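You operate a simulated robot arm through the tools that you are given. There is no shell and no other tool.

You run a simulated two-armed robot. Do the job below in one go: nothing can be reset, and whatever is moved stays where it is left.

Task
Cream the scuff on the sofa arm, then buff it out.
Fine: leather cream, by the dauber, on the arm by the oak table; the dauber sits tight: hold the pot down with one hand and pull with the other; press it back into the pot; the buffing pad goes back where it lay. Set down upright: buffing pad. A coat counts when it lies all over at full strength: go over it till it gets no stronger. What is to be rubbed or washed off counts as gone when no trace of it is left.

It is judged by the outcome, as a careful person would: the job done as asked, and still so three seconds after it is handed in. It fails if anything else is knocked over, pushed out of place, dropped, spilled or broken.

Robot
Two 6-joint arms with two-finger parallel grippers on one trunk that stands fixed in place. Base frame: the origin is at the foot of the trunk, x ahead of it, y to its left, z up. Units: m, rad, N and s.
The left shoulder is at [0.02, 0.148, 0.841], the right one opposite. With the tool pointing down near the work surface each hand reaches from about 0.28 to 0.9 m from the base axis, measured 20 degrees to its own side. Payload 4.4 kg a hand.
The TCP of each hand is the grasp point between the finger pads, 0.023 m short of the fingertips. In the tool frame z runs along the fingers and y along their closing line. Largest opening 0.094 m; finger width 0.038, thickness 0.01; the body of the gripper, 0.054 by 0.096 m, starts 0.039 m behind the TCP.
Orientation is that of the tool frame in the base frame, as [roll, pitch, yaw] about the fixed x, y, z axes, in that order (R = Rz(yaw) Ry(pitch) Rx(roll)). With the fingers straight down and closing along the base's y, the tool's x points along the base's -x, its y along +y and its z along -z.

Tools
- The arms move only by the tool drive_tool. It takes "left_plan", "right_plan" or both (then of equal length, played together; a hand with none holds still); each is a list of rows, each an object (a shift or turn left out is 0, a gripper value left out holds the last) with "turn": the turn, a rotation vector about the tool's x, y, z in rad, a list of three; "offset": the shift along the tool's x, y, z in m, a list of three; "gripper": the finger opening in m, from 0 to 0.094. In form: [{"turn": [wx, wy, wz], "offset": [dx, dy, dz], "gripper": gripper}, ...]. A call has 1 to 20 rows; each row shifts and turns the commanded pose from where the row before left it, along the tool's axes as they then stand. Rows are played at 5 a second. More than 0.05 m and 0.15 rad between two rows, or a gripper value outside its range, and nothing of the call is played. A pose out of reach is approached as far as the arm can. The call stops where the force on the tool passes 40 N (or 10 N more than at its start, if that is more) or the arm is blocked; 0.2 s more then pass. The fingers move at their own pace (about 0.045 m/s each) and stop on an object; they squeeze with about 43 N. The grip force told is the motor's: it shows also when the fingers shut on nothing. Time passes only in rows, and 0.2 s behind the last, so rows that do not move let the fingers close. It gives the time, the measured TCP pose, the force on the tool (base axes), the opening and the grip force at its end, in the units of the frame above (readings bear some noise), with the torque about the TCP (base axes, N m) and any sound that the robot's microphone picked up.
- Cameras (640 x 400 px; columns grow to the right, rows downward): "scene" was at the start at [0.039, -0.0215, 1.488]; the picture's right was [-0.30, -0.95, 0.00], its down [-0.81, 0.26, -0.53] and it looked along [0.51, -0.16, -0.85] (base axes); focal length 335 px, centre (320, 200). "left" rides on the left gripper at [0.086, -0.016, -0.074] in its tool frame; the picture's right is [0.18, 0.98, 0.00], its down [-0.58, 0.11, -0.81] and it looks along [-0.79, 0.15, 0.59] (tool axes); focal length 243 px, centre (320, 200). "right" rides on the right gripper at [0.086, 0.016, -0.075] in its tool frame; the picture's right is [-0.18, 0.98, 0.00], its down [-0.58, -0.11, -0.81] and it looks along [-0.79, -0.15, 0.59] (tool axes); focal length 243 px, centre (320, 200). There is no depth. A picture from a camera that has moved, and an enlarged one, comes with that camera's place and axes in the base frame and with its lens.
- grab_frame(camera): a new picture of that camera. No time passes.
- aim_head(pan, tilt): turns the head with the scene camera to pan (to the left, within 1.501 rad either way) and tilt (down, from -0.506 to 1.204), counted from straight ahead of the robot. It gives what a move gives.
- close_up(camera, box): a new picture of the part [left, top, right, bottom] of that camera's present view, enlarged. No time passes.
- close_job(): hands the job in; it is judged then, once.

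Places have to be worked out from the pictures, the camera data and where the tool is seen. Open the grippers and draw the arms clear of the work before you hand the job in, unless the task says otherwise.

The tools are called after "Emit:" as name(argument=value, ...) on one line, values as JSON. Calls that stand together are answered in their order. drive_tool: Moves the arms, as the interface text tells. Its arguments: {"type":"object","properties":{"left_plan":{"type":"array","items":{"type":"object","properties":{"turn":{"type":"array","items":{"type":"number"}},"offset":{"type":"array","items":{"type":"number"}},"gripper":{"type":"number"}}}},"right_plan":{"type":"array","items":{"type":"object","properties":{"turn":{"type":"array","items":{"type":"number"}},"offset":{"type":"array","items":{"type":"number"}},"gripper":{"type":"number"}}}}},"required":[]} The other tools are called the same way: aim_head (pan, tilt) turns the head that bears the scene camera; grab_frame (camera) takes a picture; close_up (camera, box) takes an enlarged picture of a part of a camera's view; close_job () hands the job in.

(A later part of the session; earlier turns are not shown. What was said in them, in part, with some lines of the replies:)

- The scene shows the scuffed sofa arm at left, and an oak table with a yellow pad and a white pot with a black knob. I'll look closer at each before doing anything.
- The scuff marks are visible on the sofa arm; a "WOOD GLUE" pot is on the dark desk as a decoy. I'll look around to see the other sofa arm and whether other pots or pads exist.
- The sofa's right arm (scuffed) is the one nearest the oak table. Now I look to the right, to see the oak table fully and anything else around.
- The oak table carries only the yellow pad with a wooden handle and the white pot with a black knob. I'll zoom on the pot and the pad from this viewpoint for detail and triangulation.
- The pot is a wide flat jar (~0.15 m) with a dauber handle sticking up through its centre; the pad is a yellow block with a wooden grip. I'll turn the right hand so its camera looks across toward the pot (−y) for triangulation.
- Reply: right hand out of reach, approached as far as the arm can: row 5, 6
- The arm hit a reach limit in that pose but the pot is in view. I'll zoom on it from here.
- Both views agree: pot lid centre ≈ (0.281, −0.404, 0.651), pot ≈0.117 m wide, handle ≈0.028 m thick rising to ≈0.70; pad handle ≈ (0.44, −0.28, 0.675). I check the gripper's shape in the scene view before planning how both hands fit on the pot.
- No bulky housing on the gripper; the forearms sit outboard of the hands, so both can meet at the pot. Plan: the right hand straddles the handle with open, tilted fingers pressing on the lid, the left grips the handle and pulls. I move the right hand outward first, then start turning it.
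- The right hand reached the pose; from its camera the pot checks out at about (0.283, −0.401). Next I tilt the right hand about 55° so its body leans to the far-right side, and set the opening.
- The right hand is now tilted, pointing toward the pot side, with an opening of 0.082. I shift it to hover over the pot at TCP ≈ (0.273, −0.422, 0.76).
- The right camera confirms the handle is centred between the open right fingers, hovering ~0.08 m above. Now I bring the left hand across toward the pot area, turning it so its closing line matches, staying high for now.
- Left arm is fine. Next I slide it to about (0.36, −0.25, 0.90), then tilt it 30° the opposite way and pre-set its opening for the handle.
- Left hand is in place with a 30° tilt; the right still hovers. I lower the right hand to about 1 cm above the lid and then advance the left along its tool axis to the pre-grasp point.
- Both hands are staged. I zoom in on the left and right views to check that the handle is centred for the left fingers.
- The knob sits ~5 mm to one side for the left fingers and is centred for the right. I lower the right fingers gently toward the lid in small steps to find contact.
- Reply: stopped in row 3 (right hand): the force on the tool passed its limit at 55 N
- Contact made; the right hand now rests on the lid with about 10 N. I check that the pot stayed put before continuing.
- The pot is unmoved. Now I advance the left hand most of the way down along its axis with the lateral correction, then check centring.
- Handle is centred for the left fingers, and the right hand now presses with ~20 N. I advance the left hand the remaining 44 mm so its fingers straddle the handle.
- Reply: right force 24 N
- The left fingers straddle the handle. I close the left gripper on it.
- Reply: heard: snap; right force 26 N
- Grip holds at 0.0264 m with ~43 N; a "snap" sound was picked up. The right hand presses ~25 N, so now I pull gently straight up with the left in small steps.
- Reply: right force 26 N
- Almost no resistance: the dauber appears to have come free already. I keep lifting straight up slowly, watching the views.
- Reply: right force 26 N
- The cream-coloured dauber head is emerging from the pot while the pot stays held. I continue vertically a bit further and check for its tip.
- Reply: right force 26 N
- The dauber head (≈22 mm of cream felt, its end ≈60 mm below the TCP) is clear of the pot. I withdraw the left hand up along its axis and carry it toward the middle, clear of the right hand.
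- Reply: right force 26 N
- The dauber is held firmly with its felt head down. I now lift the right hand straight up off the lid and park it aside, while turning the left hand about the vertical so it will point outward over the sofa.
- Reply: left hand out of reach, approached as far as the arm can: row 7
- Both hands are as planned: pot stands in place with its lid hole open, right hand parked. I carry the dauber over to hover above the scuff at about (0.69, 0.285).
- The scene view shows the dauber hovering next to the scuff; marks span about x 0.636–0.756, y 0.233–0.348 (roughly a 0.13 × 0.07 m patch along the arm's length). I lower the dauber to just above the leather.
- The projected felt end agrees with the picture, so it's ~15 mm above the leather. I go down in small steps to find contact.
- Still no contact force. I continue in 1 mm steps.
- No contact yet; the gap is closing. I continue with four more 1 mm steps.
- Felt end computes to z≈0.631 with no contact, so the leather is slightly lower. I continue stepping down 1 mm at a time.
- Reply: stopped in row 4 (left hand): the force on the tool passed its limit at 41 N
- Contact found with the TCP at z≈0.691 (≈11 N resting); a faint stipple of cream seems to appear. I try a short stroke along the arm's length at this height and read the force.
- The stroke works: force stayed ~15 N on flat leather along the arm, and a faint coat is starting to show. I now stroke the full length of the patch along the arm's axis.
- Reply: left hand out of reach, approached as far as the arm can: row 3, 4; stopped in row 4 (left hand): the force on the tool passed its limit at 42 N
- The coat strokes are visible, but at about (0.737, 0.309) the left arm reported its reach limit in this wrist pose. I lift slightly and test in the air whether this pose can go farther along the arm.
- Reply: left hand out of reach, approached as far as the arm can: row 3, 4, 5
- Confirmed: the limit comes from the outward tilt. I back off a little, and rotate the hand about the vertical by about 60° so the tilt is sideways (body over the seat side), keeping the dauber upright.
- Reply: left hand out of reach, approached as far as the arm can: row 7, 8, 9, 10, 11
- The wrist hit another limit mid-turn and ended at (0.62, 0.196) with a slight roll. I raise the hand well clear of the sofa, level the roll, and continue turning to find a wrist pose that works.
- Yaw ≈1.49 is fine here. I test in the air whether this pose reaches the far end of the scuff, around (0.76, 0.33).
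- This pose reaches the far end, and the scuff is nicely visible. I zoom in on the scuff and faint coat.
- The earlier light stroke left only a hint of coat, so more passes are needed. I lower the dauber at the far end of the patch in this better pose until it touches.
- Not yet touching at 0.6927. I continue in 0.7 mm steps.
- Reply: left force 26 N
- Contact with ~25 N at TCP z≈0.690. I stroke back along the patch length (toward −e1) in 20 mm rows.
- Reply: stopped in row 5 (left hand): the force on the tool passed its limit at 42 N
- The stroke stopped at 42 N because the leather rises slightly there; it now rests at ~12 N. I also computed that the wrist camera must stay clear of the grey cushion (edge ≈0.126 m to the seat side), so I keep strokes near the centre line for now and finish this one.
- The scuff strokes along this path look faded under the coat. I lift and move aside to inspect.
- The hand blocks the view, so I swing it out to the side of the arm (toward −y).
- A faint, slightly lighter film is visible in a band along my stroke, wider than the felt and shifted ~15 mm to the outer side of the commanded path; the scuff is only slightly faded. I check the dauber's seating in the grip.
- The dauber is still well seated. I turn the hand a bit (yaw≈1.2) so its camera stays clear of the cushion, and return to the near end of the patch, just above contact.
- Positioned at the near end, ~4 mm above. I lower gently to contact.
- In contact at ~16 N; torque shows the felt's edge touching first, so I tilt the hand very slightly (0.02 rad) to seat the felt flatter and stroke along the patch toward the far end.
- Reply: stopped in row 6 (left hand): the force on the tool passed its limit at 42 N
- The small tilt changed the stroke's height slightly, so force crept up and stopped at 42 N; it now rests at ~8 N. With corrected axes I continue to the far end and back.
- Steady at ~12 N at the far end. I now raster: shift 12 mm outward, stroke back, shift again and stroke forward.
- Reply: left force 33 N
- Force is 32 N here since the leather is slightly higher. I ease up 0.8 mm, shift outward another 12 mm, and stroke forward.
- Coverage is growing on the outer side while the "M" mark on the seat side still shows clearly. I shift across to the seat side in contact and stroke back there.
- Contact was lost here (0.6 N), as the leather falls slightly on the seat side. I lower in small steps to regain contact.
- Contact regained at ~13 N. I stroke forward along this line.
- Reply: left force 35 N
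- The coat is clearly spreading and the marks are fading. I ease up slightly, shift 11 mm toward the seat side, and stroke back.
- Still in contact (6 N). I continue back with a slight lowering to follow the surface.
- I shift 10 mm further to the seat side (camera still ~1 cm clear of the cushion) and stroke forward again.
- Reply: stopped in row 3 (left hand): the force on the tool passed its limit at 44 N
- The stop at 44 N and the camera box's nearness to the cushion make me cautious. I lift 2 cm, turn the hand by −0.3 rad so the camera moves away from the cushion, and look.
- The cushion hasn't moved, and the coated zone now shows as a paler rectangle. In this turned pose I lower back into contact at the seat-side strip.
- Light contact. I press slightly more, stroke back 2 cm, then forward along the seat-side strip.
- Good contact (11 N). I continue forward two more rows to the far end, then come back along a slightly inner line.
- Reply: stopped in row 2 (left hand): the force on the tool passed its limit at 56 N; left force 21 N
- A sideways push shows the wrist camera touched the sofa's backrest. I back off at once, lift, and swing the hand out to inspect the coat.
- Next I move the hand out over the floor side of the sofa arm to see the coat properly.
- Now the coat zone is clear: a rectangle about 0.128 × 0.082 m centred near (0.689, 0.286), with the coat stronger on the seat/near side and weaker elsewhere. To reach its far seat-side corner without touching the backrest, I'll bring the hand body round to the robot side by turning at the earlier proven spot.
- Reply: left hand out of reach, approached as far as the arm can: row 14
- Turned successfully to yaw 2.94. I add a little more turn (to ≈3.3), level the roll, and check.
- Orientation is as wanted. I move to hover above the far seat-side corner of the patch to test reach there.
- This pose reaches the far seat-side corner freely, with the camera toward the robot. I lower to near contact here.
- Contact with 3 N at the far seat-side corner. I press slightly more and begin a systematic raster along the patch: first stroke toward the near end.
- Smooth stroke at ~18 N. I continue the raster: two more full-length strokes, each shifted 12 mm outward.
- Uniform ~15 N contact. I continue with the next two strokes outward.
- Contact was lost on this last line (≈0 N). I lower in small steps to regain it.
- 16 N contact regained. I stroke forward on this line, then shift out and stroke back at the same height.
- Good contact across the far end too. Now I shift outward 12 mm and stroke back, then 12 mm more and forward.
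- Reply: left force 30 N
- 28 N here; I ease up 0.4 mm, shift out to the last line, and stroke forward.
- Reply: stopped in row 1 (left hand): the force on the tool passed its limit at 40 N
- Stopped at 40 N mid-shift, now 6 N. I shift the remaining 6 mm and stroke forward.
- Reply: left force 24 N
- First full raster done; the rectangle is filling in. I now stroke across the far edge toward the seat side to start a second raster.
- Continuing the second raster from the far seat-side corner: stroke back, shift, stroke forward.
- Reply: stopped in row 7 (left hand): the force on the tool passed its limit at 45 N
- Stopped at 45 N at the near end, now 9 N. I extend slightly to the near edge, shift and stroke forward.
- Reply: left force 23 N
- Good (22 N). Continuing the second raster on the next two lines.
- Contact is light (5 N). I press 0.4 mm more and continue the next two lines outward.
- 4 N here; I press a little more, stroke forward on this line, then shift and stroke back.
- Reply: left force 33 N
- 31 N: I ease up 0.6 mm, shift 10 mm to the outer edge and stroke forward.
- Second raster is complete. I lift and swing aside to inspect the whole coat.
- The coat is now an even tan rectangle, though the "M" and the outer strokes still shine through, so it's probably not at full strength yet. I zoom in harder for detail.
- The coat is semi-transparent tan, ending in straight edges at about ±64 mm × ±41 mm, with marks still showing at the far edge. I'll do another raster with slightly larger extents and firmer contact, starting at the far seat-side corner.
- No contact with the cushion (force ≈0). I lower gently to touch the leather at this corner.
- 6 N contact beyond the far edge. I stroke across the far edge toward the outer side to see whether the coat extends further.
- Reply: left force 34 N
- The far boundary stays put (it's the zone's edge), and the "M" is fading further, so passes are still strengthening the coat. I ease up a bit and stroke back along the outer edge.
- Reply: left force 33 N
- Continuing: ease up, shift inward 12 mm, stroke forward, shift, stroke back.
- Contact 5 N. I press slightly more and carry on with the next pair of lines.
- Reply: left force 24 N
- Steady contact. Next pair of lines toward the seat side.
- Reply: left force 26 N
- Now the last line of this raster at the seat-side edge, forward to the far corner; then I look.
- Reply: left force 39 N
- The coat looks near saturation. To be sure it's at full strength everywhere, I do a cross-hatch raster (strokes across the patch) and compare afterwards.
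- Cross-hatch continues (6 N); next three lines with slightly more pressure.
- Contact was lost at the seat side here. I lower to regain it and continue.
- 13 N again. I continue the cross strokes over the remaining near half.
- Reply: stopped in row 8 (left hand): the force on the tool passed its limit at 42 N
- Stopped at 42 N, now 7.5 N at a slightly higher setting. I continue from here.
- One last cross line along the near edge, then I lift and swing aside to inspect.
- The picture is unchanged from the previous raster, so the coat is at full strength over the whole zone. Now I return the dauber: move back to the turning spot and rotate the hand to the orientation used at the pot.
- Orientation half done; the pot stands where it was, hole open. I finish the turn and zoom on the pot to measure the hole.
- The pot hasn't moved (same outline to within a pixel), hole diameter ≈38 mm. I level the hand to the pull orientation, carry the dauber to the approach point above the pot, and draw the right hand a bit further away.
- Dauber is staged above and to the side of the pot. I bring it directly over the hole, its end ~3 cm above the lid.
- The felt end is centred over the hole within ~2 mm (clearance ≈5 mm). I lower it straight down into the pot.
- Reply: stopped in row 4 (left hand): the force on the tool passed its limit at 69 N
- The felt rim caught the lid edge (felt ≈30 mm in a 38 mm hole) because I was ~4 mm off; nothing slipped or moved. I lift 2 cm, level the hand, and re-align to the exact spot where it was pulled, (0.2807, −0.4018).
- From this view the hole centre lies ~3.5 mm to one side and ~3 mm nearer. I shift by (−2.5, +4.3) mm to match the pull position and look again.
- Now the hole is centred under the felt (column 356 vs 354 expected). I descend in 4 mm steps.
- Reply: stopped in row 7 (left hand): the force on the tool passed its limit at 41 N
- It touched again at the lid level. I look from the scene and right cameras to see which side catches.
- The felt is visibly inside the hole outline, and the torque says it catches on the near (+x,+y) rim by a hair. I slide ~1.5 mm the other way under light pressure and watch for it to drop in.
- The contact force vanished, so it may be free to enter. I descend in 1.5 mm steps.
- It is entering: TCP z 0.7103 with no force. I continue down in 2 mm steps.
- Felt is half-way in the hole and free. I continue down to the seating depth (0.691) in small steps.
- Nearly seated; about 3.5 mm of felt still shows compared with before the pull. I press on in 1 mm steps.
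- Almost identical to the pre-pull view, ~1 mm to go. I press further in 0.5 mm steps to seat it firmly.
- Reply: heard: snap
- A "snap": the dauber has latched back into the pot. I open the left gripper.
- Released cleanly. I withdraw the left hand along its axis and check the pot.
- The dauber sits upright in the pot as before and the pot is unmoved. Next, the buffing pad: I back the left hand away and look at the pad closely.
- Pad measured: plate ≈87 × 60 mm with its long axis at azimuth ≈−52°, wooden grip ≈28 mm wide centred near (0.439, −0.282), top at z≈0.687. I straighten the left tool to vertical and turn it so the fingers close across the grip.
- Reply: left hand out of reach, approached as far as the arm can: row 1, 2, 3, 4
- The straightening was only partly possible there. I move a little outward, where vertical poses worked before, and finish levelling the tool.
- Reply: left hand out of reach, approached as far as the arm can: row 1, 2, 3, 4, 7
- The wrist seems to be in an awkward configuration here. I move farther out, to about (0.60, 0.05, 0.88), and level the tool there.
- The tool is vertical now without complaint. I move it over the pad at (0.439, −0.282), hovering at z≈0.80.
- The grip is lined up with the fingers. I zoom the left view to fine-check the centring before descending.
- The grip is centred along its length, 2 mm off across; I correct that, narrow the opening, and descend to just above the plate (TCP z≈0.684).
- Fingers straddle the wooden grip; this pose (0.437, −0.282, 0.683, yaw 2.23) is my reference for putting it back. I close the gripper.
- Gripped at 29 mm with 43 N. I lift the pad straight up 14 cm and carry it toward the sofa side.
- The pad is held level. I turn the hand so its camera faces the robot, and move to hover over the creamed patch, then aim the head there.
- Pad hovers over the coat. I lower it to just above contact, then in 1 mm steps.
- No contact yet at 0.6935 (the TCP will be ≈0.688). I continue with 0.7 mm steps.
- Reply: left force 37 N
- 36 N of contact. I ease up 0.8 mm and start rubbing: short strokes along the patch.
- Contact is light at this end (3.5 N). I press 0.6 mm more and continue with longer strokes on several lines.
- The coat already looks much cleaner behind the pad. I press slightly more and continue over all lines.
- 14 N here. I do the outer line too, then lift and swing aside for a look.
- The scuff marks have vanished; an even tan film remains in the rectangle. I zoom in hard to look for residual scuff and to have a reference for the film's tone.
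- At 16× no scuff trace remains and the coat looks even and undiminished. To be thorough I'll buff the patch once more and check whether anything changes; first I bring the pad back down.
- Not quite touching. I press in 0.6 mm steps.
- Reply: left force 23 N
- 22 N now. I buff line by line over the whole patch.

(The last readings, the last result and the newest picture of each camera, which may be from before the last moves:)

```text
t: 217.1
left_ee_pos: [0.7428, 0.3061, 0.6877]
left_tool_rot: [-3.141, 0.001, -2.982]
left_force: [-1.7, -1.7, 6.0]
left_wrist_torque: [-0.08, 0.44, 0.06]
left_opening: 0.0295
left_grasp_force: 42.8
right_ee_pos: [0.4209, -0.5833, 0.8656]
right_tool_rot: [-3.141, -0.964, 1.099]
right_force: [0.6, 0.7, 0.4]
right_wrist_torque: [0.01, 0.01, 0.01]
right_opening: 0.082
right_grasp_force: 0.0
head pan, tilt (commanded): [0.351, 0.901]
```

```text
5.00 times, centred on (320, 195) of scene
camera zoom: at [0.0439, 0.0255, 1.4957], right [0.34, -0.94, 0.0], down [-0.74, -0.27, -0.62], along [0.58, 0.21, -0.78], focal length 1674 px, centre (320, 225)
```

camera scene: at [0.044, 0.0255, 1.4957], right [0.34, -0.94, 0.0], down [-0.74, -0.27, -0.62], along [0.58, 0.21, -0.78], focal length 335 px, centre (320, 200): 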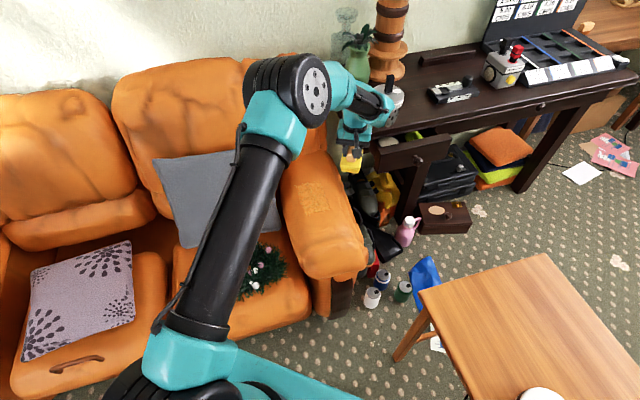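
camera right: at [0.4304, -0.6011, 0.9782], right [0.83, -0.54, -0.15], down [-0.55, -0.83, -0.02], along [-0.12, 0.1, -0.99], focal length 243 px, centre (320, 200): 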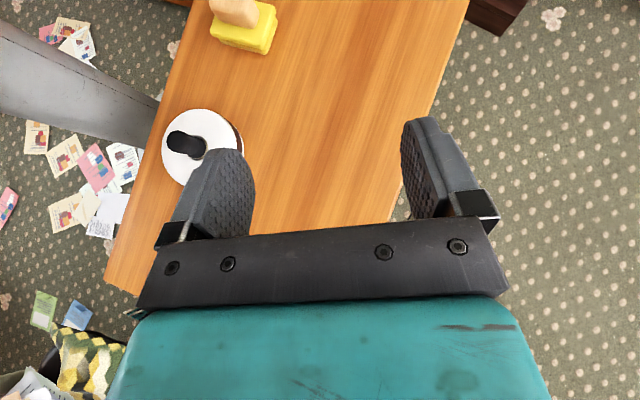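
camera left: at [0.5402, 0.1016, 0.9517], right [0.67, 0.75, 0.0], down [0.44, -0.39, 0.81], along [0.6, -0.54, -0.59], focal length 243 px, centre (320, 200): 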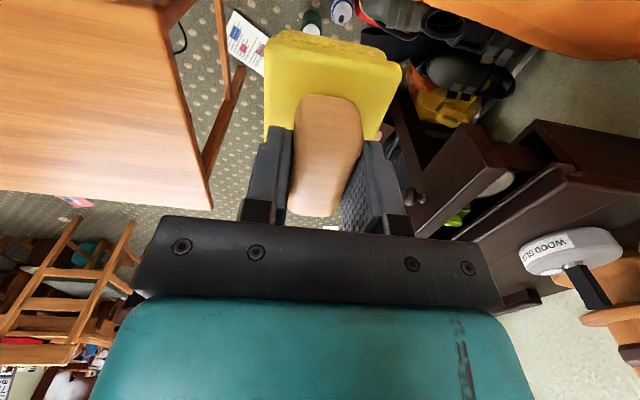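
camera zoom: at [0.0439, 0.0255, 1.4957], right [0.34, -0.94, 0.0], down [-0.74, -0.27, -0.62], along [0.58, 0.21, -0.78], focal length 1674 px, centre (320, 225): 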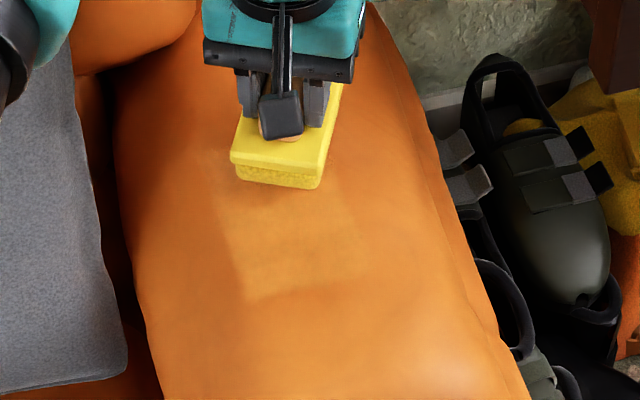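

The film is still evenly there. I continue buffing the middle and seat-side lines.

Emit:
drive_tool(left_plan=[{"offset": [0.0065, 0.0135, 0.0003]}, {"offset": [0.018, -0.0087, 0]}, {"offset": [0.018, -0.0087, 0]}, {"offset": [0.018, -0.0087, 0]}, {"offset": [0.018, -0.0087, 0]}, {"offset": [0.018, -0.0087, 0]}, {"offset": [0.0065, 0.0135, 0]}, {"offset": [-0.018, 0.0087, 0]}, {"offset": [-0.018, 0.0087, 0]}, {"offset": [-0.018, 0.0087, 0]}, {"offset": [-0.018, 0.0087, 0]}, {"offset": [-0.018, 0.0087, 0]}, {"offset": [0.0065, 0.0135, 0]}, {"offset": [0.018, -0.0087, 0]}, {"offset": [0.018, -0.0087, 0]}, {"offset": [0.018, -0.0087, 0]}, {"offset": [0.018, -0.0087, 0]}, {"offset": [0.018, -0.0087, 0]}])

Emit:
close_up(camera="scene", box=[280, 155, 360, 235])

```text
t: 220.9
left_ee_pos: [0.6348, 0.2861, 0.6877]
left_tool_rot: [-3.14, 0.0, -2.981]
left_force: [0.2, -0.2, -0.9]
left_wrist_torque: [-0.02, -0.02, 0.01]
left_opening: 0.0295
left_grasp_force: 43.2
right_ee_pos: [0.4205, -0.5836, 0.8656]
right_tool_rot: [-3.141, -0.964, 1.098]
right_force: [-0.3, -0.1, -0.1]
right_wrist_torque: [0.01, 0.03, 0.01]
right_opening: 0.0818
right_grasp_force: 0.0
head pan, tilt (commanded): [0.351, 0.901]
```

```text
5.00 times, centred on (320, 195) of scene
camera zoom: at [0.0441, 0.0256, 1.4957], right [0.34, -0.94, 0.0], down [-0.74, -0.27, -0.62], along [0.58, 0.21, -0.78], focal length 1674 px, centre (320, 225)
```

zoom: 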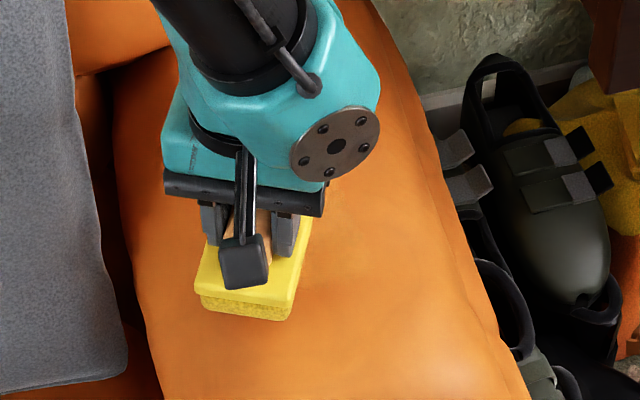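

No contact on this seat-side near line. I press down to touch and stroke forward and back there.

Emit:
drive_tool(left_plan=[{"offset": [0, 0, 0.0005]}, {"offset": [0, 0, 0.0005]}, {"offset": [0, 0, 0.0005]}])

```text
t: 221.7
left_ee_pos: [0.6355, 0.2874, 0.6867]
left_tool_rot: [3.141, 0.001, -2.982]
left_force: [-5.8, -1.8, 14.6]
left_wrist_torque: [-0.31, 0.9, 0.02]
left_opening: 0.0291
left_grasp_force: 42.7
right_ee_pos: [0.4203, -0.5834, 0.8646]
right_tool_rot: [3.141, -0.965, 1.097]
right_force: [0.1, -0.1, -0.7]
right_wrist_torque: [0.02, 0.0, 0.01]
right_opening: 0.082
right_grasp_force: 0.0
head pan, tilt (commanded): [0.351, 0.901]
```

Emit:
drive_tool(left_plan=[{"offset": [-0.018, 0.0087, 0]}, {"offset": [-0.018, 0.0087, 0]}, {"offset": [-0.018, 0.0087, 0]}, {"offset": [-0.018, 0.0087, 0]}, {"offset": [-0.018, 0.0087, 0]}, {"offset": [0, 0, -0.02]}, {"offset": [0, -0.035, -0.03]}, {"offset": [0, -0.035, -0.03]}, {"offset": [0, -0.035, -0.03]}, {"offset": [0, -0.035, 0]}, {}])

Emit:
close_up(camera="scene", box=[280, 155, 360, 235])

Emit:
close_up(camera="scene", box=[298, 174, 334, 198])

Emit:
close_up(camera="scene", box=[298, 190, 334, 214])

```text
t: 224.1
left_ee_pos: [0.7385, 0.2089, 0.795]
left_tool_rot: [-3.141, 0.001, -2.983]
left_force: [-0.2, 0.0, -1.2]
left_wrist_torque: [-0.04, -0.01, -0.01]
left_opening: 0.0292
left_grasp_force: 43.1
right_ee_pos: [0.4207, -0.5827, 0.8655]
right_tool_rot: [3.141, -0.963, 1.099]
right_force: [0.1, -0.4, -0.3]
right_wrist_torque: [0.03, -0.02, 0.03]
right_opening: 0.082
right_grasp_force: 0.1
head pan, tilt (commanded): [0.351, 0.901]
```

```text
5.00 times, centred on (320, 195) of scene
camera zoom: at [0.044, 0.0255, 1.4957], right [0.34, -0.94, 0.0], down [-0.74, -0.27, -0.62], along [0.58, 0.21, -0.78], focal length 1674 px, centre (320, 225)
```

zoom: 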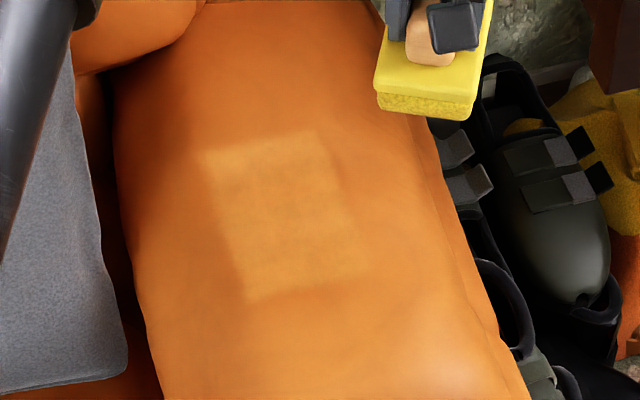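

```text
16.00 times, centred on (316, 186) of scene
camera zoom: at [0.044, 0.0255, 1.4957], right [0.34, -0.94, 0.0], down [-0.74, -0.27, -0.62], along [0.58, 0.21, -0.78], focal length 5357 px, centre (384, 424)
```

zoom: 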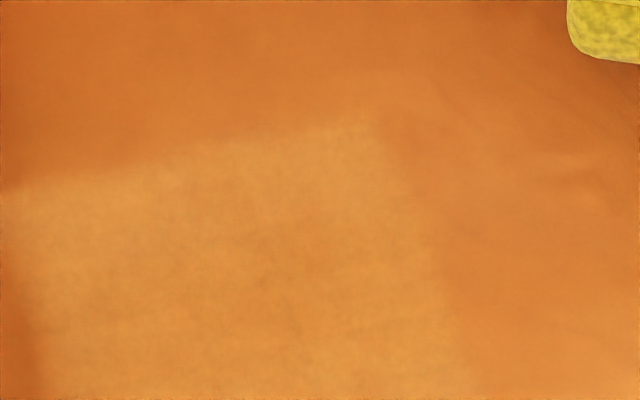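

```text
16.00 times, centred on (316, 202) of scene
camera zoom: at [0.044, 0.0255, 1.4957], right [0.34, -0.94, 0.0], down [-0.74, -0.27, -0.62], along [0.58, 0.21, -0.78], focal length 5357 px, centre (384, 168)
```

zoom: 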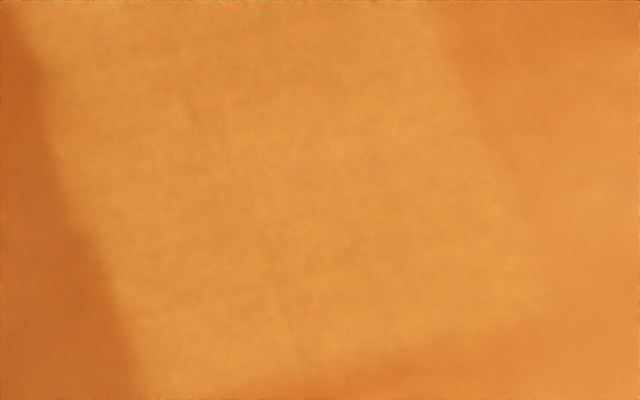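

The second buffing changed nothing: no trace of the scuff, and the cream coat is still even and full. Now I take the pad back: move off the sofa, and turn the hand back to the pick-up orientation.

Emit:
drive_tool(left_plan=[{"offset": [0.031, -0.0286, -0.0165]}, {"offset": [0.031, -0.0286, -0.0165]}, {"offset": [0.031, -0.0286, -0.0165]}, {"offset": [0.031, -0.0286, -0.0165]}, {"offset": [0.031, -0.0286, -0.0165]}, {"turn": [0, 0, 0.134]}, {"turn": [0, 0, 0.134]}, {"turn": [0, 0, 0.134]}, {"turn": [0, 0, 0.134]}, {"turn": [0, 0, 0.134]}, {"turn": [0, 0, 0.134]}, {"turn": [0, 0, 0.134]}, {"turn": [0, 0, 0.134]}, {}])

Emit:
close_up(camera="scene", box=[260, 120, 380, 240])

Emit:
aim_head(pan=-0.75, tilt=0.95)

```text
t: 227.1
left_ee_pos: [0.6112, 0.0403, 0.8788]
left_tool_rot: [3.141, 0.001, 2.226]
left_force: [-0.1, -0.9, -0.6]
left_wrist_torque: [-0.02, 0.03, 0.01]
left_opening: 0.0291
left_grasp_force: 43.1
right_ee_pos: [0.4206, -0.5823, 0.8648]
right_tool_rot: [3.142, -0.962, 1.097]
right_force: [-0.4, 0.0, -1.4]
right_wrist_torque: [-0.01, -0.01, 0.02]
right_opening: 0.082
right_grasp_force: 0.0
head pan, tilt (commanded): [0.351, 0.901]
```

```text
3.33 times, centred on (320, 180) of scene
camera zoom: at [0.044, 0.0255, 1.4957], right [0.34, -0.94, 0.0], down [-0.74, -0.27, -0.62], along [0.58, 0.21, -0.78], focal length 1116 px, centre (320, 267)
```

zoom: 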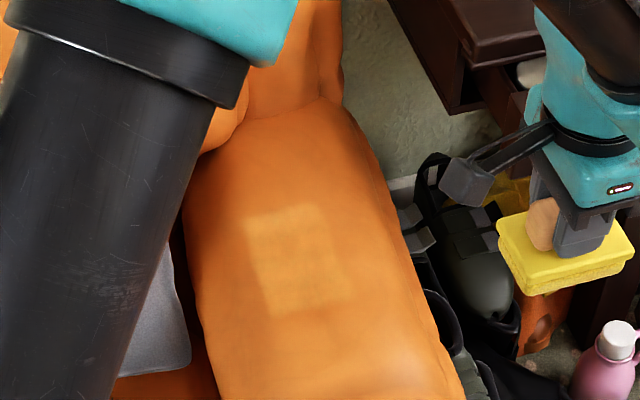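

```text
t: 228.4
left_ee_pos: [0.61, 0.0419, 0.878]
left_tool_rot: [3.14, -0.002, 2.229]
left_force: [0.3, 0.2, -1.1]
left_wrist_torque: [-0.02, 0.0, -0.01]
left_opening: 0.0292
left_grasp_force: 43.1
right_ee_pos: [0.4212, -0.5821, 0.8644]
right_tool_rot: [3.141, -0.963, 1.1]
right_force: [0.0, -0.3, -0.2]
right_wrist_torque: [-0.01, 0.01, 0.0]
right_opening: 0.0822
right_grasp_force: 0.1
head pan, tilt (commanded): [-0.75, 0.949]
```

Pad still level. I carry it to above its original spot on the oak table.

Emit:
drive_tool(left_plan=[{"offset": [-0.0167, -0.0372, 0.0087]}, {"offset": [-0.0167, -0.0372, 0.0087]}, {"offset": [-0.0167, -0.0372, 0.0087]}, {"offset": [-0.0167, -0.0372, 0.0087]}, {"offset": [-0.0167, -0.0372, 0.0087]}, {"offset": [-0.0167, -0.0372, 0.0087]}, {"offset": [-0.0167, -0.0372, 0.0087]}, {"offset": [-0.0167, -0.0372, 0.0087]}, {"offset": [-0.0167, -0.0372, 0.0087]}, {}])

Emit:
grab_frame(camera="left")

Emit:
close_up(camera="scene", box=[220, 190, 340, 280])

```text
t: 230.6
left_ee_pos: [0.4374, -0.2818, 0.8002]
left_tool_rot: [3.141, 0.001, 2.23]
left_force: [0.2, 0.4, -1.1]
left_wrist_torque: [0.0, 0.02, -0.02]
left_opening: 0.0291
left_grasp_force: 42.9
right_ee_pos: [0.4217, -0.5819, 0.8648]
right_tool_rot: [3.141, -0.963, 1.098]
right_force: [-0.3, 0.5, -0.7]
right_wrist_torque: [-0.01, 0.0, 0.0]
right_opening: 0.0819
right_grasp_force: 0.1
head pan, tilt (commanded): [-0.75, 0.949]
```

```text
taken
camera left: at [0.3705, -0.2241, 0.8732], right [0.67, 0.75, 0.0], down [0.44, -0.39, 0.81], along [0.6, -0.54, -0.59], focal length 243 px, centre (320, 200)
```

left: 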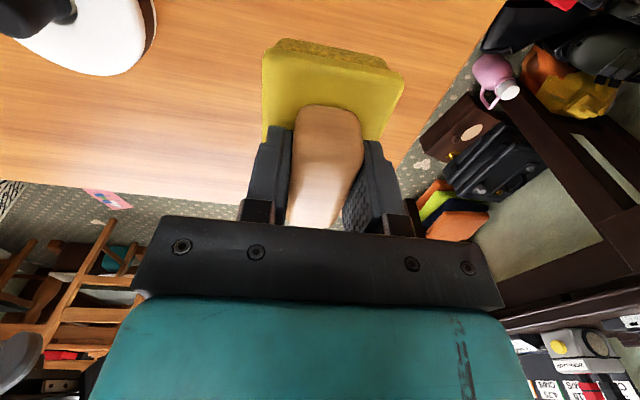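

```text
4.44 times, centred on (280, 235) of scene
camera zoom: at [0.0263, -0.0501, 1.4921], right [-0.68, -0.73, 0.0], down [-0.59, 0.55, -0.58], along [0.43, -0.4, -0.81], focal length 1488 px, centre (498, 44)
```

zoom: 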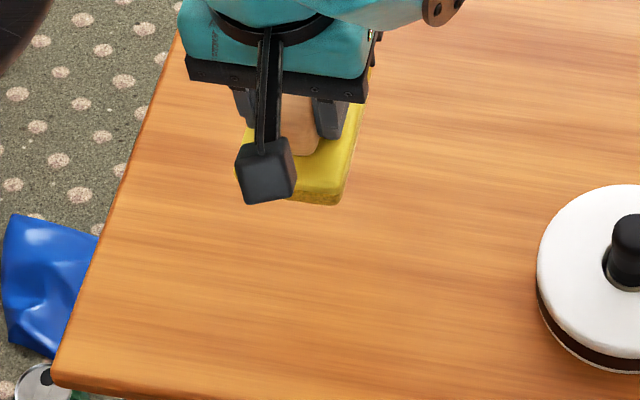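

The pad seems to have shifted slightly in the grip compared with pick-up. I zoom in to measure.

Emit:
close_up(camera="left", box=[230, 20, 430, 150])

Emit:
close_up(camera="right", box=[150, 0, 330, 110])

```text
3.08 times, centred on (330, 85) of left
camera zoom: at [0.3705, -0.2241, 0.8732], right [0.67, 0.75, 0.0], down [0.44, -0.39, 0.81], along [0.6, -0.54, -0.59], focal length 746 px, centre (289, 554)
```

zoom: 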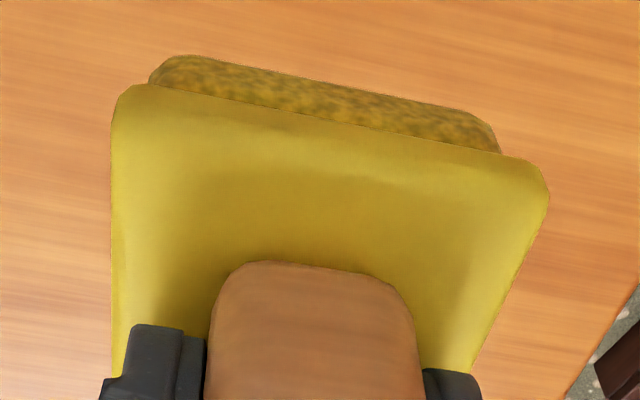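

```text
3.56 times, centred on (240, 55) of right
camera zoom: at [0.4305, -0.6011, 0.9782], right [0.83, -0.54, -0.15], down [-0.55, -0.83, -0.02], along [-0.12, 0.1, -0.99], focal length 863 px, centre (604, 716)
```

zoom: 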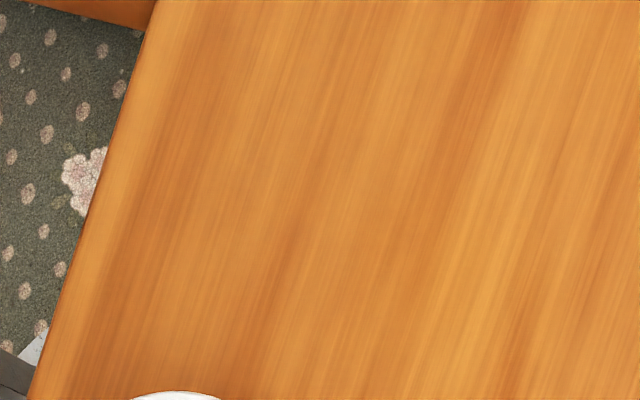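

By measuring the plate corners in the tool frame, the pad has slipped roughly 4 mm along the grip, still square and level. I compensate by 4 mm while lowering to just above the table.

Emit:
drive_tool(left_plan=[{"offset": [0.004, 0, 0.025]}, {"offset": [0, 0, 0.03]}, {"offset": [0, 0, 0.03]}, {"offset": [0, 0, 0.02]}, {"offset": [0, 0, 0.005]}, {}])

Emit:
close_up(camera="scene", box=[240, 210, 320, 270])

Emit:
grab_frame(camera="left")

```text
t: 232.0
left_ee_pos: [0.4354, -0.2791, 0.6894]
left_tool_rot: [-3.141, -0.001, 2.229]
left_force: [-0.5, 0.1, -0.9]
left_wrist_torque: [0.01, 0.0, 0.0]
left_opening: 0.0293
left_grasp_force: 42.8
right_ee_pos: [0.4219, -0.5822, 0.8644]
right_tool_rot: [-3.141, -0.963, 1.098]
right_force: [-0.7, 0.5, -0.7]
right_wrist_torque: [-0.02, -0.01, -0.02]
right_opening: 0.0821
right_grasp_force: 0.0
head pan, tilt (commanded): [-0.75, 0.949]
```

```text
6.67 times, centred on (280, 240) of scene
camera zoom: at [0.0263, -0.05, 1.4921], right [-0.68, -0.73, 0.0], down [-0.59, 0.55, -0.58], along [0.43, -0.4, -0.81], focal length 2232 px, centre (587, -67)
```

zoom: 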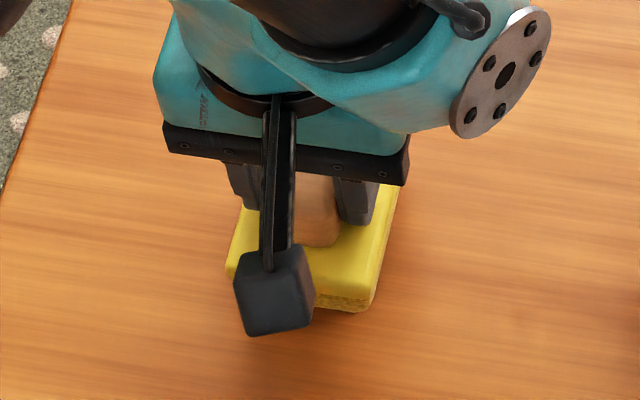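

```text
taken
camera left: at [0.3685, -0.2209, 0.7634], right [0.67, 0.75, 0.0], down [0.44, -0.39, 0.81], along [0.6, -0.54, -0.59], focal length 243 px, centre (320, 200)
```

left: 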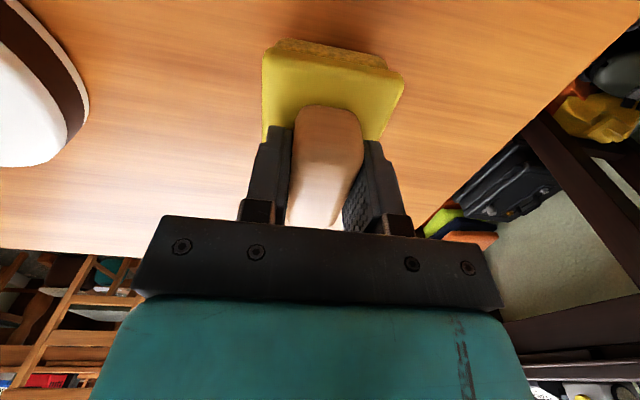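

In the scene view the plate's right edge and near corner line up with their original pixels (allowing for the remaining ~5 mm drop). I lower in small steps until the pad touches the table.

Emit:
drive_tool(left_plan=[{"offset": [0, 0, 0.001]}, {"offset": [0, 0, 0.001]}, {"offset": [0, 0, 0.001]}, {"offset": [0, 0, 0.0007]}, {"offset": [0, 0, 0.0007]}])

```text
t: 233.2
left_ee_pos: [0.436, -0.2801, 0.6864]
left_tool_rot: [-3.14, 0.001, 2.228]
left_force: [-1.2, 0.1, -0.3]
left_wrist_torque: [-0.04, -0.01, -0.03]
left_opening: 0.0296
left_grasp_force: 43.2
right_ee_pos: [0.4212, -0.5822, 0.8653]
right_tool_rot: [-3.141, -0.963, 1.096]
right_force: [0.6, 0.3, -0.3]
right_wrist_torque: [-0.02, 0.02, 0.01]
right_opening: 0.0821
right_grasp_force: 0.0
head pan, tilt (commanded): [-0.75, 0.949]
```

Emit:
drive_tool(left_plan=[{"offset": [0, 0, 0.0007]}, {"offset": [0, 0, 0.0007]}, {"offset": [0, 0, 0.0007]}])

```text
t: 234.0
left_ee_pos: [0.4352, -0.2802, 0.6833]
left_tool_rot: [3.14, 0.0, 2.23]
left_force: [0.2, 0.6, -1.4]
left_wrist_torque: [0.01, -0.01, -0.02]
left_opening: 0.0297
left_grasp_force: 43.2
right_ee_pos: [0.4217, -0.5823, 0.8652]
right_tool_rot: [3.141, -0.962, 1.097]
right_force: [0.0, -0.7, 0.5]
right_wrist_torque: [-0.03, 0.02, 0.0]
right_opening: 0.082
right_grasp_force: 0.0
head pan, tilt (commanded): [-0.75, 0.949]
```

Still clear of the table, so the pad rode up slightly in the grip. I continue in 0.6 mm steps until contact.

Emit:
drive_tool(left_plan=[{"offset": [0, 0, 0.0006]}, {"offset": [0, 0, 0.0006]}, {"offset": [0, 0, 0.0006]}, {"offset": [0, 0, 0.0006]}])

Emit:
close_up(camera="scene", box=[240, 210, 320, 270])

```text
t: 235.0
left_ee_pos: [0.4349, -0.2799, 0.6809]
left_tool_rot: [3.141, 0.001, 2.228]
left_force: [0.6, -0.1, -0.9]
left_wrist_torque: [0.02, 0.02, 0.03]
left_opening: 0.0292
left_grasp_force: 42.9
right_ee_pos: [0.4218, -0.5812, 0.8653]
right_tool_rot: [-3.14, -0.965, 1.098]
right_force: [-0.1, 0.6, -0.3]
right_wrist_torque: [0.0, 0.0, -0.03]
right_opening: 0.0818
right_grasp_force: 0.1
head pan, tilt (commanded): [-0.75, 0.949]
```

```text
6.67 times, centred on (280, 240) of scene
camera zoom: at [0.0263, -0.05, 1.4921], right [-0.68, -0.73, 0.0], down [-0.59, 0.55, -0.58], along [0.43, -0.4, -0.81], focal length 2232 px, centre (587, -67)
```

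zoom: 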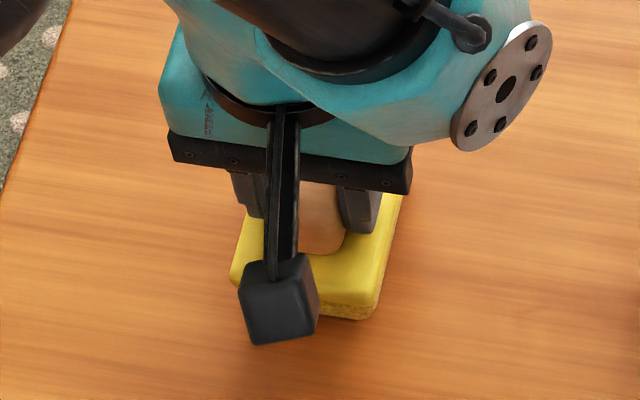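

Near the original pixels (about 2 mm to one side). I correct 2 mm across and keep lowering.

Emit:
drive_tool(left_plan=[{"offset": [0, 0.002, 0]}, {"offset": [0, 0, 0.0006]}, {"offset": [0, 0, 0.0006]}, {"offset": [0, 0, 0.0006]}])

Emit:
close_up(camera="scene", box=[240, 210, 320, 270])

Emit:
close_up(camera="left", box=[230, 20, 430, 150])

```text
t: 236.0
left_ee_pos: [0.4367, -0.2792, 0.6791]
left_tool_rot: [3.141, 0.001, 2.229]
left_force: [0.8, -0.8, -1.4]
left_wrist_torque: [-0.04, -0.03, 0.0]
left_opening: 0.0292
left_grasp_force: 42.6
right_ee_pos: [0.4217, -0.5826, 0.8647]
right_tool_rot: [3.141, -0.965, 1.099]
right_force: [0.3, -1.0, 0.0]
right_wrist_torque: [-0.02, 0.02, 0.06]
right_opening: 0.082
right_grasp_force: 0.1
head pan, tilt (commanded): [-0.75, 0.949]
```

```text
6.67 times, centred on (280, 240) of scene
camera zoom: at [0.0263, -0.05, 1.4921], right [-0.68, -0.73, 0.0], down [-0.59, 0.55, -0.58], along [0.43, -0.4, -0.81], focal length 2232 px, centre (587, -67)
```

zoom: 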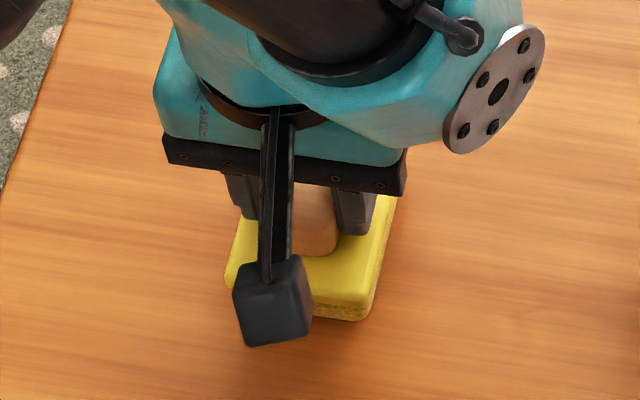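

```text
3.08 times, centred on (330, 85) of left
camera zoom: at [0.3705, -0.2203, 0.7528], right [0.67, 0.75, 0.0], down [0.44, -0.39, 0.81], along [0.6, -0.54, -0.59], focal length 746 px, centre (289, 554)
```

zoom: 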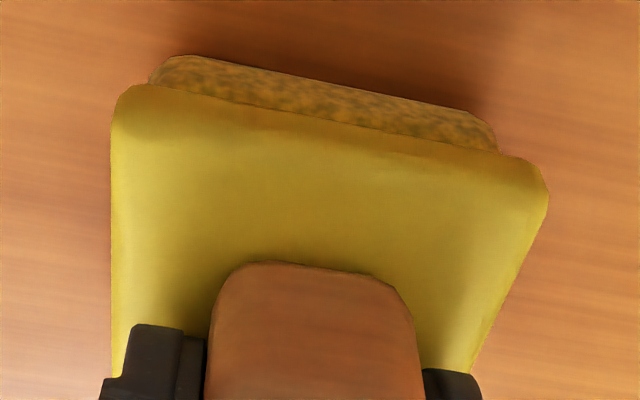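

The measurements now indicate the pad rode ~5 mm up in the grip (not sideways), so contact should come about now. I continue with 0.6 mm steps.

Emit:
drive_tool(left_plan=[{"offset": [0, 0, 0.0006]}, {"offset": [0, 0, 0.0006]}, {"offset": [0, 0, 0.0006]}])

Emit:
close_up(camera="scene", box=[240, 210, 320, 270])

```text
t: 236.8
left_ee_pos: [0.4364, -0.2789, 0.6772]
left_tool_rot: [3.14, 0.001, 2.229]
left_force: [-2.7, 3.0, 12.9]
left_wrist_torque: [0.42, 0.46, -0.02]
left_opening: 0.0297
left_grasp_force: 43.5
right_ee_pos: [0.4208, -0.5826, 0.8651]
right_tool_rot: [-3.141, -0.963, 1.098]
right_force: [0.2, -0.2, -0.7]
right_wrist_torque: [0.04, 0.01, 0.0]
right_opening: 0.0818
right_grasp_force: 0.1
head pan, tilt (commanded): [-0.75, 0.949]
```

```text
6.67 times, centred on (280, 240) of scene
camera zoom: at [0.0261, -0.0499, 1.4921], right [-0.68, -0.73, 0.0], down [-0.59, 0.55, -0.58], along [0.43, -0.4, -0.81], focal length 2232 px, centre (587, -67)
```

zoom: 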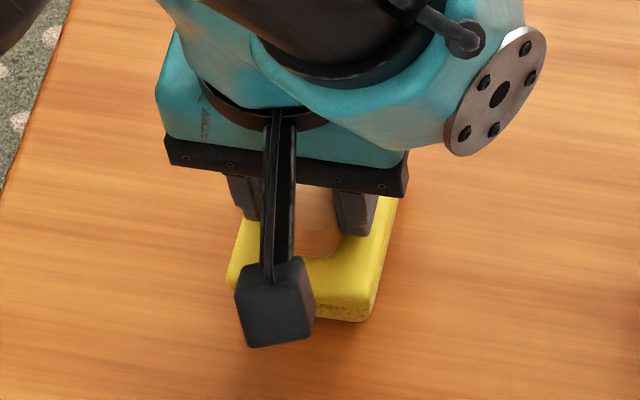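

The pad touches the table (13 N), within ~2 mm of its original outline. I ease off slightly and open the gripper to release it.

Emit:
drive_tool(left_plan=[{"offset": [0, 0, -0.0004]}, {"gripper": 0.046}, {}, {}])

Emit:
close_up(camera="left", box=[230, 20, 430, 150])

```text
t: 237.8
left_ee_pos: [0.4377, -0.2781, 0.6767]
left_tool_rot: [-3.141, -0.001, 2.229]
left_force: [0.2, -0.1, 0.2]
left_wrist_torque: [-0.01, -0.04, -0.02]
left_opening: 0.046
left_grasp_force: 0.1
right_ee_pos: [0.4211, -0.5827, 0.8658]
right_tool_rot: [-3.141, -0.964, 1.098]
right_force: [-0.4, 0.4, 0.2]
right_wrist_torque: [-0.04, 0.01, 0.0]
right_opening: 0.0819
right_grasp_force: 0.2
head pan, tilt (commanded): [-0.75, 0.949]
```

```text
3.08 times, centred on (330, 85) of left
camera zoom: at [0.3704, -0.2209, 0.7513], right [0.67, 0.75, 0.0], down [0.44, -0.39, 0.81], along [0.6, -0.54, -0.59], focal length 746 px, centre (289, 554)
```

zoom: 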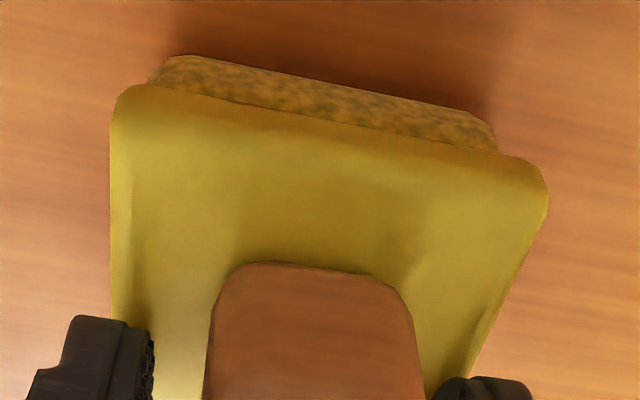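

Released. I rise straight up, then compare the pad's outline with the original picture.

Emit:
drive_tool(left_plan=[{"offset": [0, 0, -0.01]}, {"offset": [0, 0, -0.03]}, {"offset": [0, 0, -0.04]}, {"offset": [0, 0, -0.04]}, {"offset": [0.0171, 0.0369, -0.006]}, {"offset": [0.0171, 0.0369, -0.006]}, {"offset": [0.0171, 0.0369, -0.006]}, {"offset": [0.0171, 0.0369, -0.006]}, {"offset": [0.0171, 0.0369, -0.006]}, {}])

Emit:
close_up(camera="scene", box=[240, 210, 320, 270])

Emit:
grab_frame(camera="scene")

```text
t: 240.0
left_ee_pos: [0.5268, -0.0986, 0.8283]
left_tool_rot: [3.141, 0.0, 2.23]
left_force: [-0.4, 0.0, -0.1]
left_wrist_torque: [0.0, -0.01, -0.02]
left_opening: 0.046
left_grasp_force: 0.1
right_ee_pos: [0.4221, -0.5815, 0.8655]
right_tool_rot: [3.141, -0.964, 1.098]
right_force: [0.3, -0.4, 0.2]
right_wrist_torque: [0.03, 0.01, -0.03]
right_opening: 0.0821
right_grasp_force: 0.0
head pan, tilt (commanded): [-0.75, 0.949]
```

```text
6.67 times, centred on (280, 240) of scene
camera zoom: at [0.0263, -0.0499, 1.4921], right [-0.68, -0.73, 0.0], down [-0.59, 0.55, -0.58], along [0.43, -0.4, -0.81], focal length 2232 px, centre (587, -67)
```

zoom: 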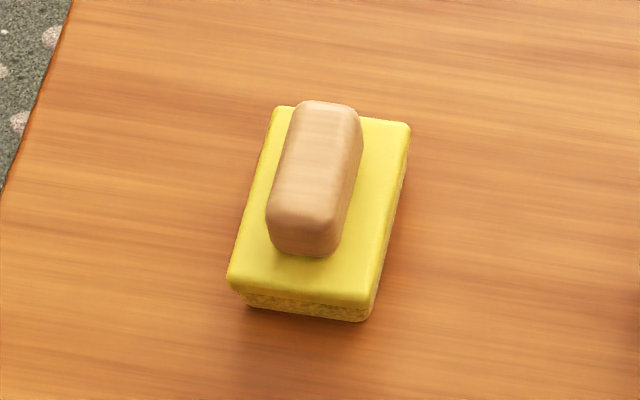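

```text
taken
camera scene: at [0.0263, -0.0499, 1.4921], right [-0.68, -0.73, 0.0], down [-0.59, 0.55, -0.58], along [0.43, -0.4, -0.81], focal length 335 px, centre (320, 200)
```

scene: 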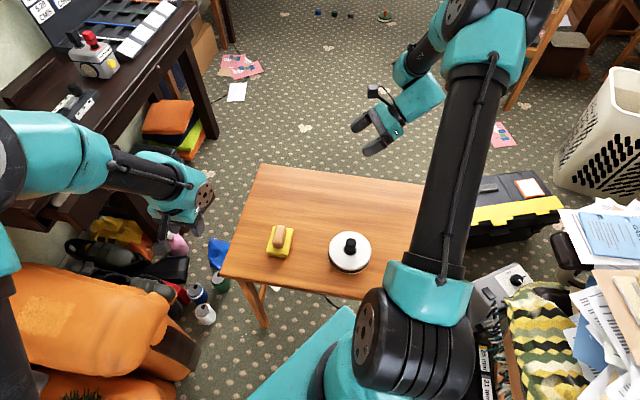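

The pad stands upright within ~1 mm of its original outline, and the pot with dauber is in place. I open both grippers fully and draw the arms clear.

Emit:
drive_tool(left_plan=[{"offset": [0.0297, 0.0229, -0.025], "gripper": 0.094}, {"offset": [0.0297, 0.0229, -0.025]}, {"offset": [0.0297, 0.0229, -0.025]}, {"offset": [0.0297, 0.0229, -0.025]}, {}, {}], right_plan=[{"offset": [0.0328, 0, -0.023], "gripper": 0.094}, {"offset": [0.0328, 0, -0.023]}, {}, {}, {}, {}])

Emit:
grab_frame(camera="scene")

Emit:
aim_head(pan=0.35, tilt=0.9)

Emit:
grab_frame(camera="scene")

Emit:
close_up(camera="scene", box=[295, 165, 345, 215])

```text
t: 241.4
left_ee_pos: [0.5295, 0.0546, 0.9286]
left_tool_rot: [-3.141, -0.001, 2.229]
left_force: [0.4, 1.1, 0.3]
left_wrist_torque: [0.01, 0.0, 0.03]
left_opening: 0.0939
left_grasp_force: 0.1
right_ee_pos: [0.4205, -0.5837, 0.9405]
right_tool_rot: [3.14, -0.965, 1.097]
right_force: [0.4, -0.6, 0.0]
right_wrist_torque: [-0.01, 0.01, -0.03]
right_opening: 0.0939
right_grasp_force: 0.0
head pan, tilt (commanded): [-0.75, 0.949]
```

```text
taken
camera scene: at [0.0263, -0.05, 1.4921], right [-0.68, -0.73, 0.0], down [-0.59, 0.55, -0.58], along [0.43, -0.4, -0.81], focal length 335 px, centre (320, 200)
```

scene: 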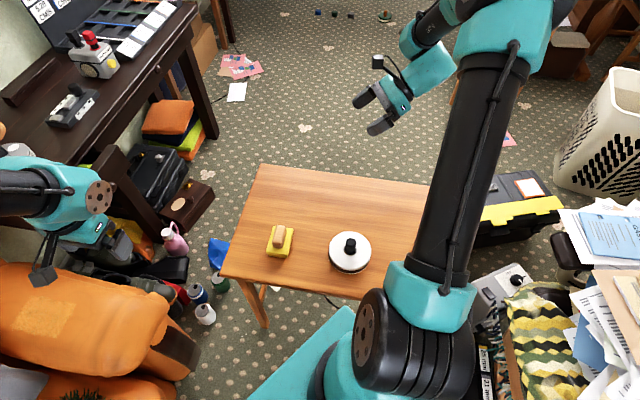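

```text
t: 242.8
left_ee_pos: [0.5301, 0.0551, 0.9288]
left_tool_rot: [3.141, 0.001, 2.229]
left_force: [0.1, -0.6, 0.4]
left_wrist_torque: [-0.03, 0.01, -0.02]
left_opening: 0.0941
left_grasp_force: 0.1
right_ee_pos: [0.4201, -0.584, 0.9417]
right_tool_rot: [3.142, -0.963, 1.098]
right_force: [0.5, -0.2, 0.2]
right_wrist_torque: [0.01, 0.0, 0.01]
right_opening: 0.0941
right_grasp_force: 0.0
head pan, tilt (commanded): [0.351, 0.901]
```

```text
taken
camera scene: at [0.044, 0.0255, 1.4957], right [0.34, -0.94, 0.0], down [-0.74, -0.27, -0.62], along [0.58, 0.21, -0.78], focal length 335 px, centre (320, 200)
```

scene: 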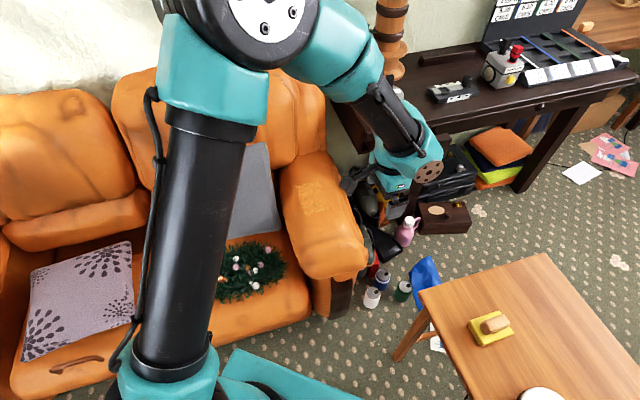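

```text
8.00 times, centred on (320, 190) of scene
camera zoom: at [0.044, 0.0255, 1.4957], right [0.34, -0.94, 0.0], down [-0.74, -0.27, -0.62], along [0.58, 0.21, -0.78], focal length 2679 px, centre (320, 280)
```

zoom: 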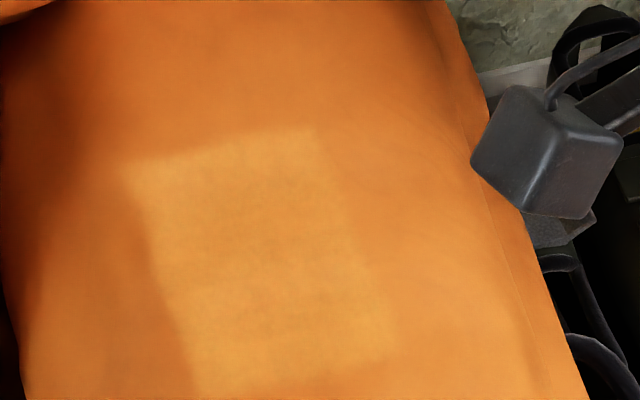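

All looks in order. As a last check I return the left hand to its starting pose, whose camera gave a close view of the scuff, to compare with the first picture.

Emit:
drive_tool(left_plan=[{"turn": [0, 0, -0.13]}, {"turn": [0, 0, -0.13]}, {"turn": [0, 0, -0.13]}, {"turn": [0, 0, -0.13]}, {"turn": [0, 0, -0.13]}, {"turn": [0, 0, -0.13]}, {"turn": [0, 0, -0.132]}, {"offset": [-0.0163, 0.0378, 0]}, {"offset": [-0.0163, 0.0378, 0]}, {"offset": [-0.0163, 0.0378, 0]}, {"offset": [-0.0163, 0.0378, 0]}, {"offset": [-0.0163, 0.0378, 0]}, {}])

Emit:
close_up(camera="left", box=[220, 0, 420, 140])

Emit:
close_up(camera="left", box=[290, 10, 380, 80])

```text
t: 245.6
left_ee_pos: [0.6123, 0.2423, 0.9298]
left_tool_rot: [3.139, 0.002, 3.14]
left_force: [0.2, 1.1, 1.0]
left_wrist_torque: [-0.01, 0.02, -0.01]
left_opening: 0.0938
left_grasp_force: 0.0
right_ee_pos: [0.4204, -0.5857, 0.9421]
right_tool_rot: [3.141, -0.963, 1.097]
right_force: [0.0, -0.4, 0.2]
right_wrist_torque: [0.01, 0.03, -0.01]
right_opening: 0.0939
right_grasp_force: 0.1
head pan, tilt (commanded): [0.351, 0.901]
```

```text
2.86 times, centred on (320, 70) of left
camera zoom: at [0.5254, 0.2249, 1.0023], right [-0.18, 0.98, 0.0], down [0.58, 0.11, 0.81], along [0.79, 0.15, -0.59], focal length 693 px, centre (320, 571)
```

zoom: 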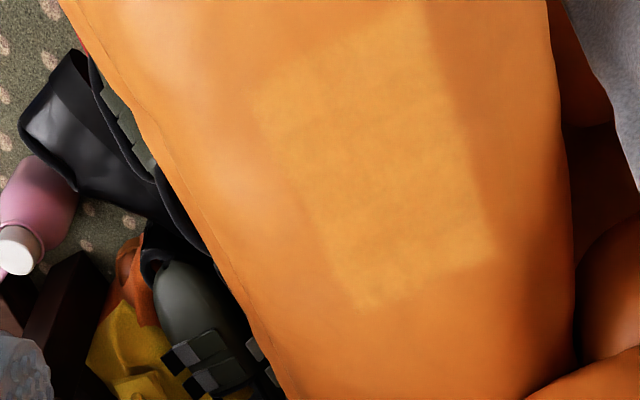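

```text
5.71 times, centred on (335, 45) of left
camera zoom: at [0.5254, 0.2249, 1.0023], right [-0.18, 0.98, 0.0], down [0.58, 0.11, 0.81], along [0.79, 0.15, -0.59], focal length 1386 px, centre (234, 1086)
```

zoom: 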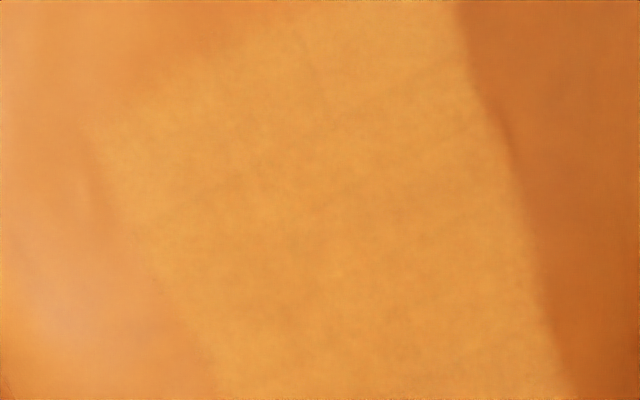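

The close view shows the scuff entirely gone and an even, full coat. I draw the left hand back a bit from the sofa, then hand the job in.

Emit:
drive_tool(left_plan=[{"offset": [0.03, -0.02, -0.01]}, {"offset": [0.03, -0.02, -0.01]}, {"offset": [0.03, -0.02, -0.01]}, {}, {}])

Emit:
grab_frame(camera="scene")

```text
t: 246.8
left_ee_pos: [0.5215, 0.1811, 0.9577]
left_tool_rot: [-3.141, 0.001, 3.14]
left_force: [-0.5, 0.5, -0.5]
left_wrist_torque: [0.02, 0.02, -0.04]
left_opening: 0.0937
left_grasp_force: 0.1
right_ee_pos: [0.4197, -0.5845, 0.9424]
right_tool_rot: [3.141, -0.963, 1.098]
right_force: [-0.5, -0.9, -0.4]
right_wrist_torque: [0.01, 0.0, -0.01]
right_opening: 0.0938
right_grasp_force: 0.0
head pan, tilt (commanded): [0.351, 0.901]
```

```text
taken
camera scene: at [0.044, 0.0255, 1.4957], right [0.34, -0.94, 0.0], down [-0.74, -0.27, -0.62], along [0.58, 0.21, -0.78], focal length 335 px, centre (320, 200)
```

scene: 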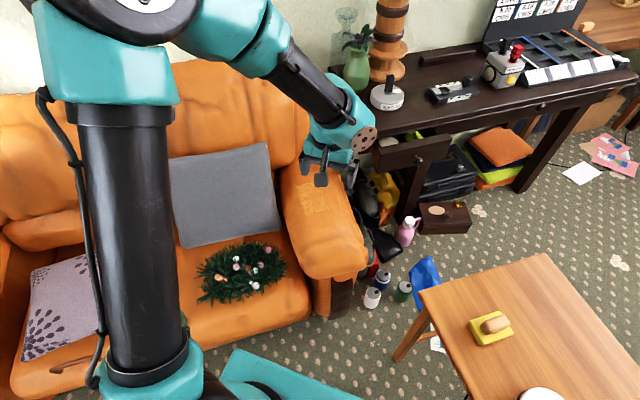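

The scuff has been creamed and buffed out. The dauber is latched back in its pot, and the pad stands upright where it lay. Nothing else has moved, and both grippers are open and clear. I hand the job in.

Emit:
close_job()

```text
The job is handed in.
```

I creamed the scuff on the sofa arm by the oak table and buffed it out, and the job is handed in. At the highest zoom I could see no trace of the scuff.

- **Cream coat:** It lies evenly over the whole patch. Two further full passes made it no stronger. A pale tan rectangle still shows on the leather. Further buffing left it unchanged, so I took it to be the cream coat and left it.
- **Dauber:** It is pressed back into the pot and clicked into place. The pot has not moved. On the first two tries the felt caught the rim of the pot's hole, and I corrected this without shifting the pot.
- **Buffing pad:** It is back on the oak table, upright, within about 1 mm of its old outline.
- **Contact along the way:** The camera on the left hand touched the sofa back once while I was applying the cream. I backed off at once and saw no change to the sofa or the cushion.

Both grippers are open and the arms are clear of the work.
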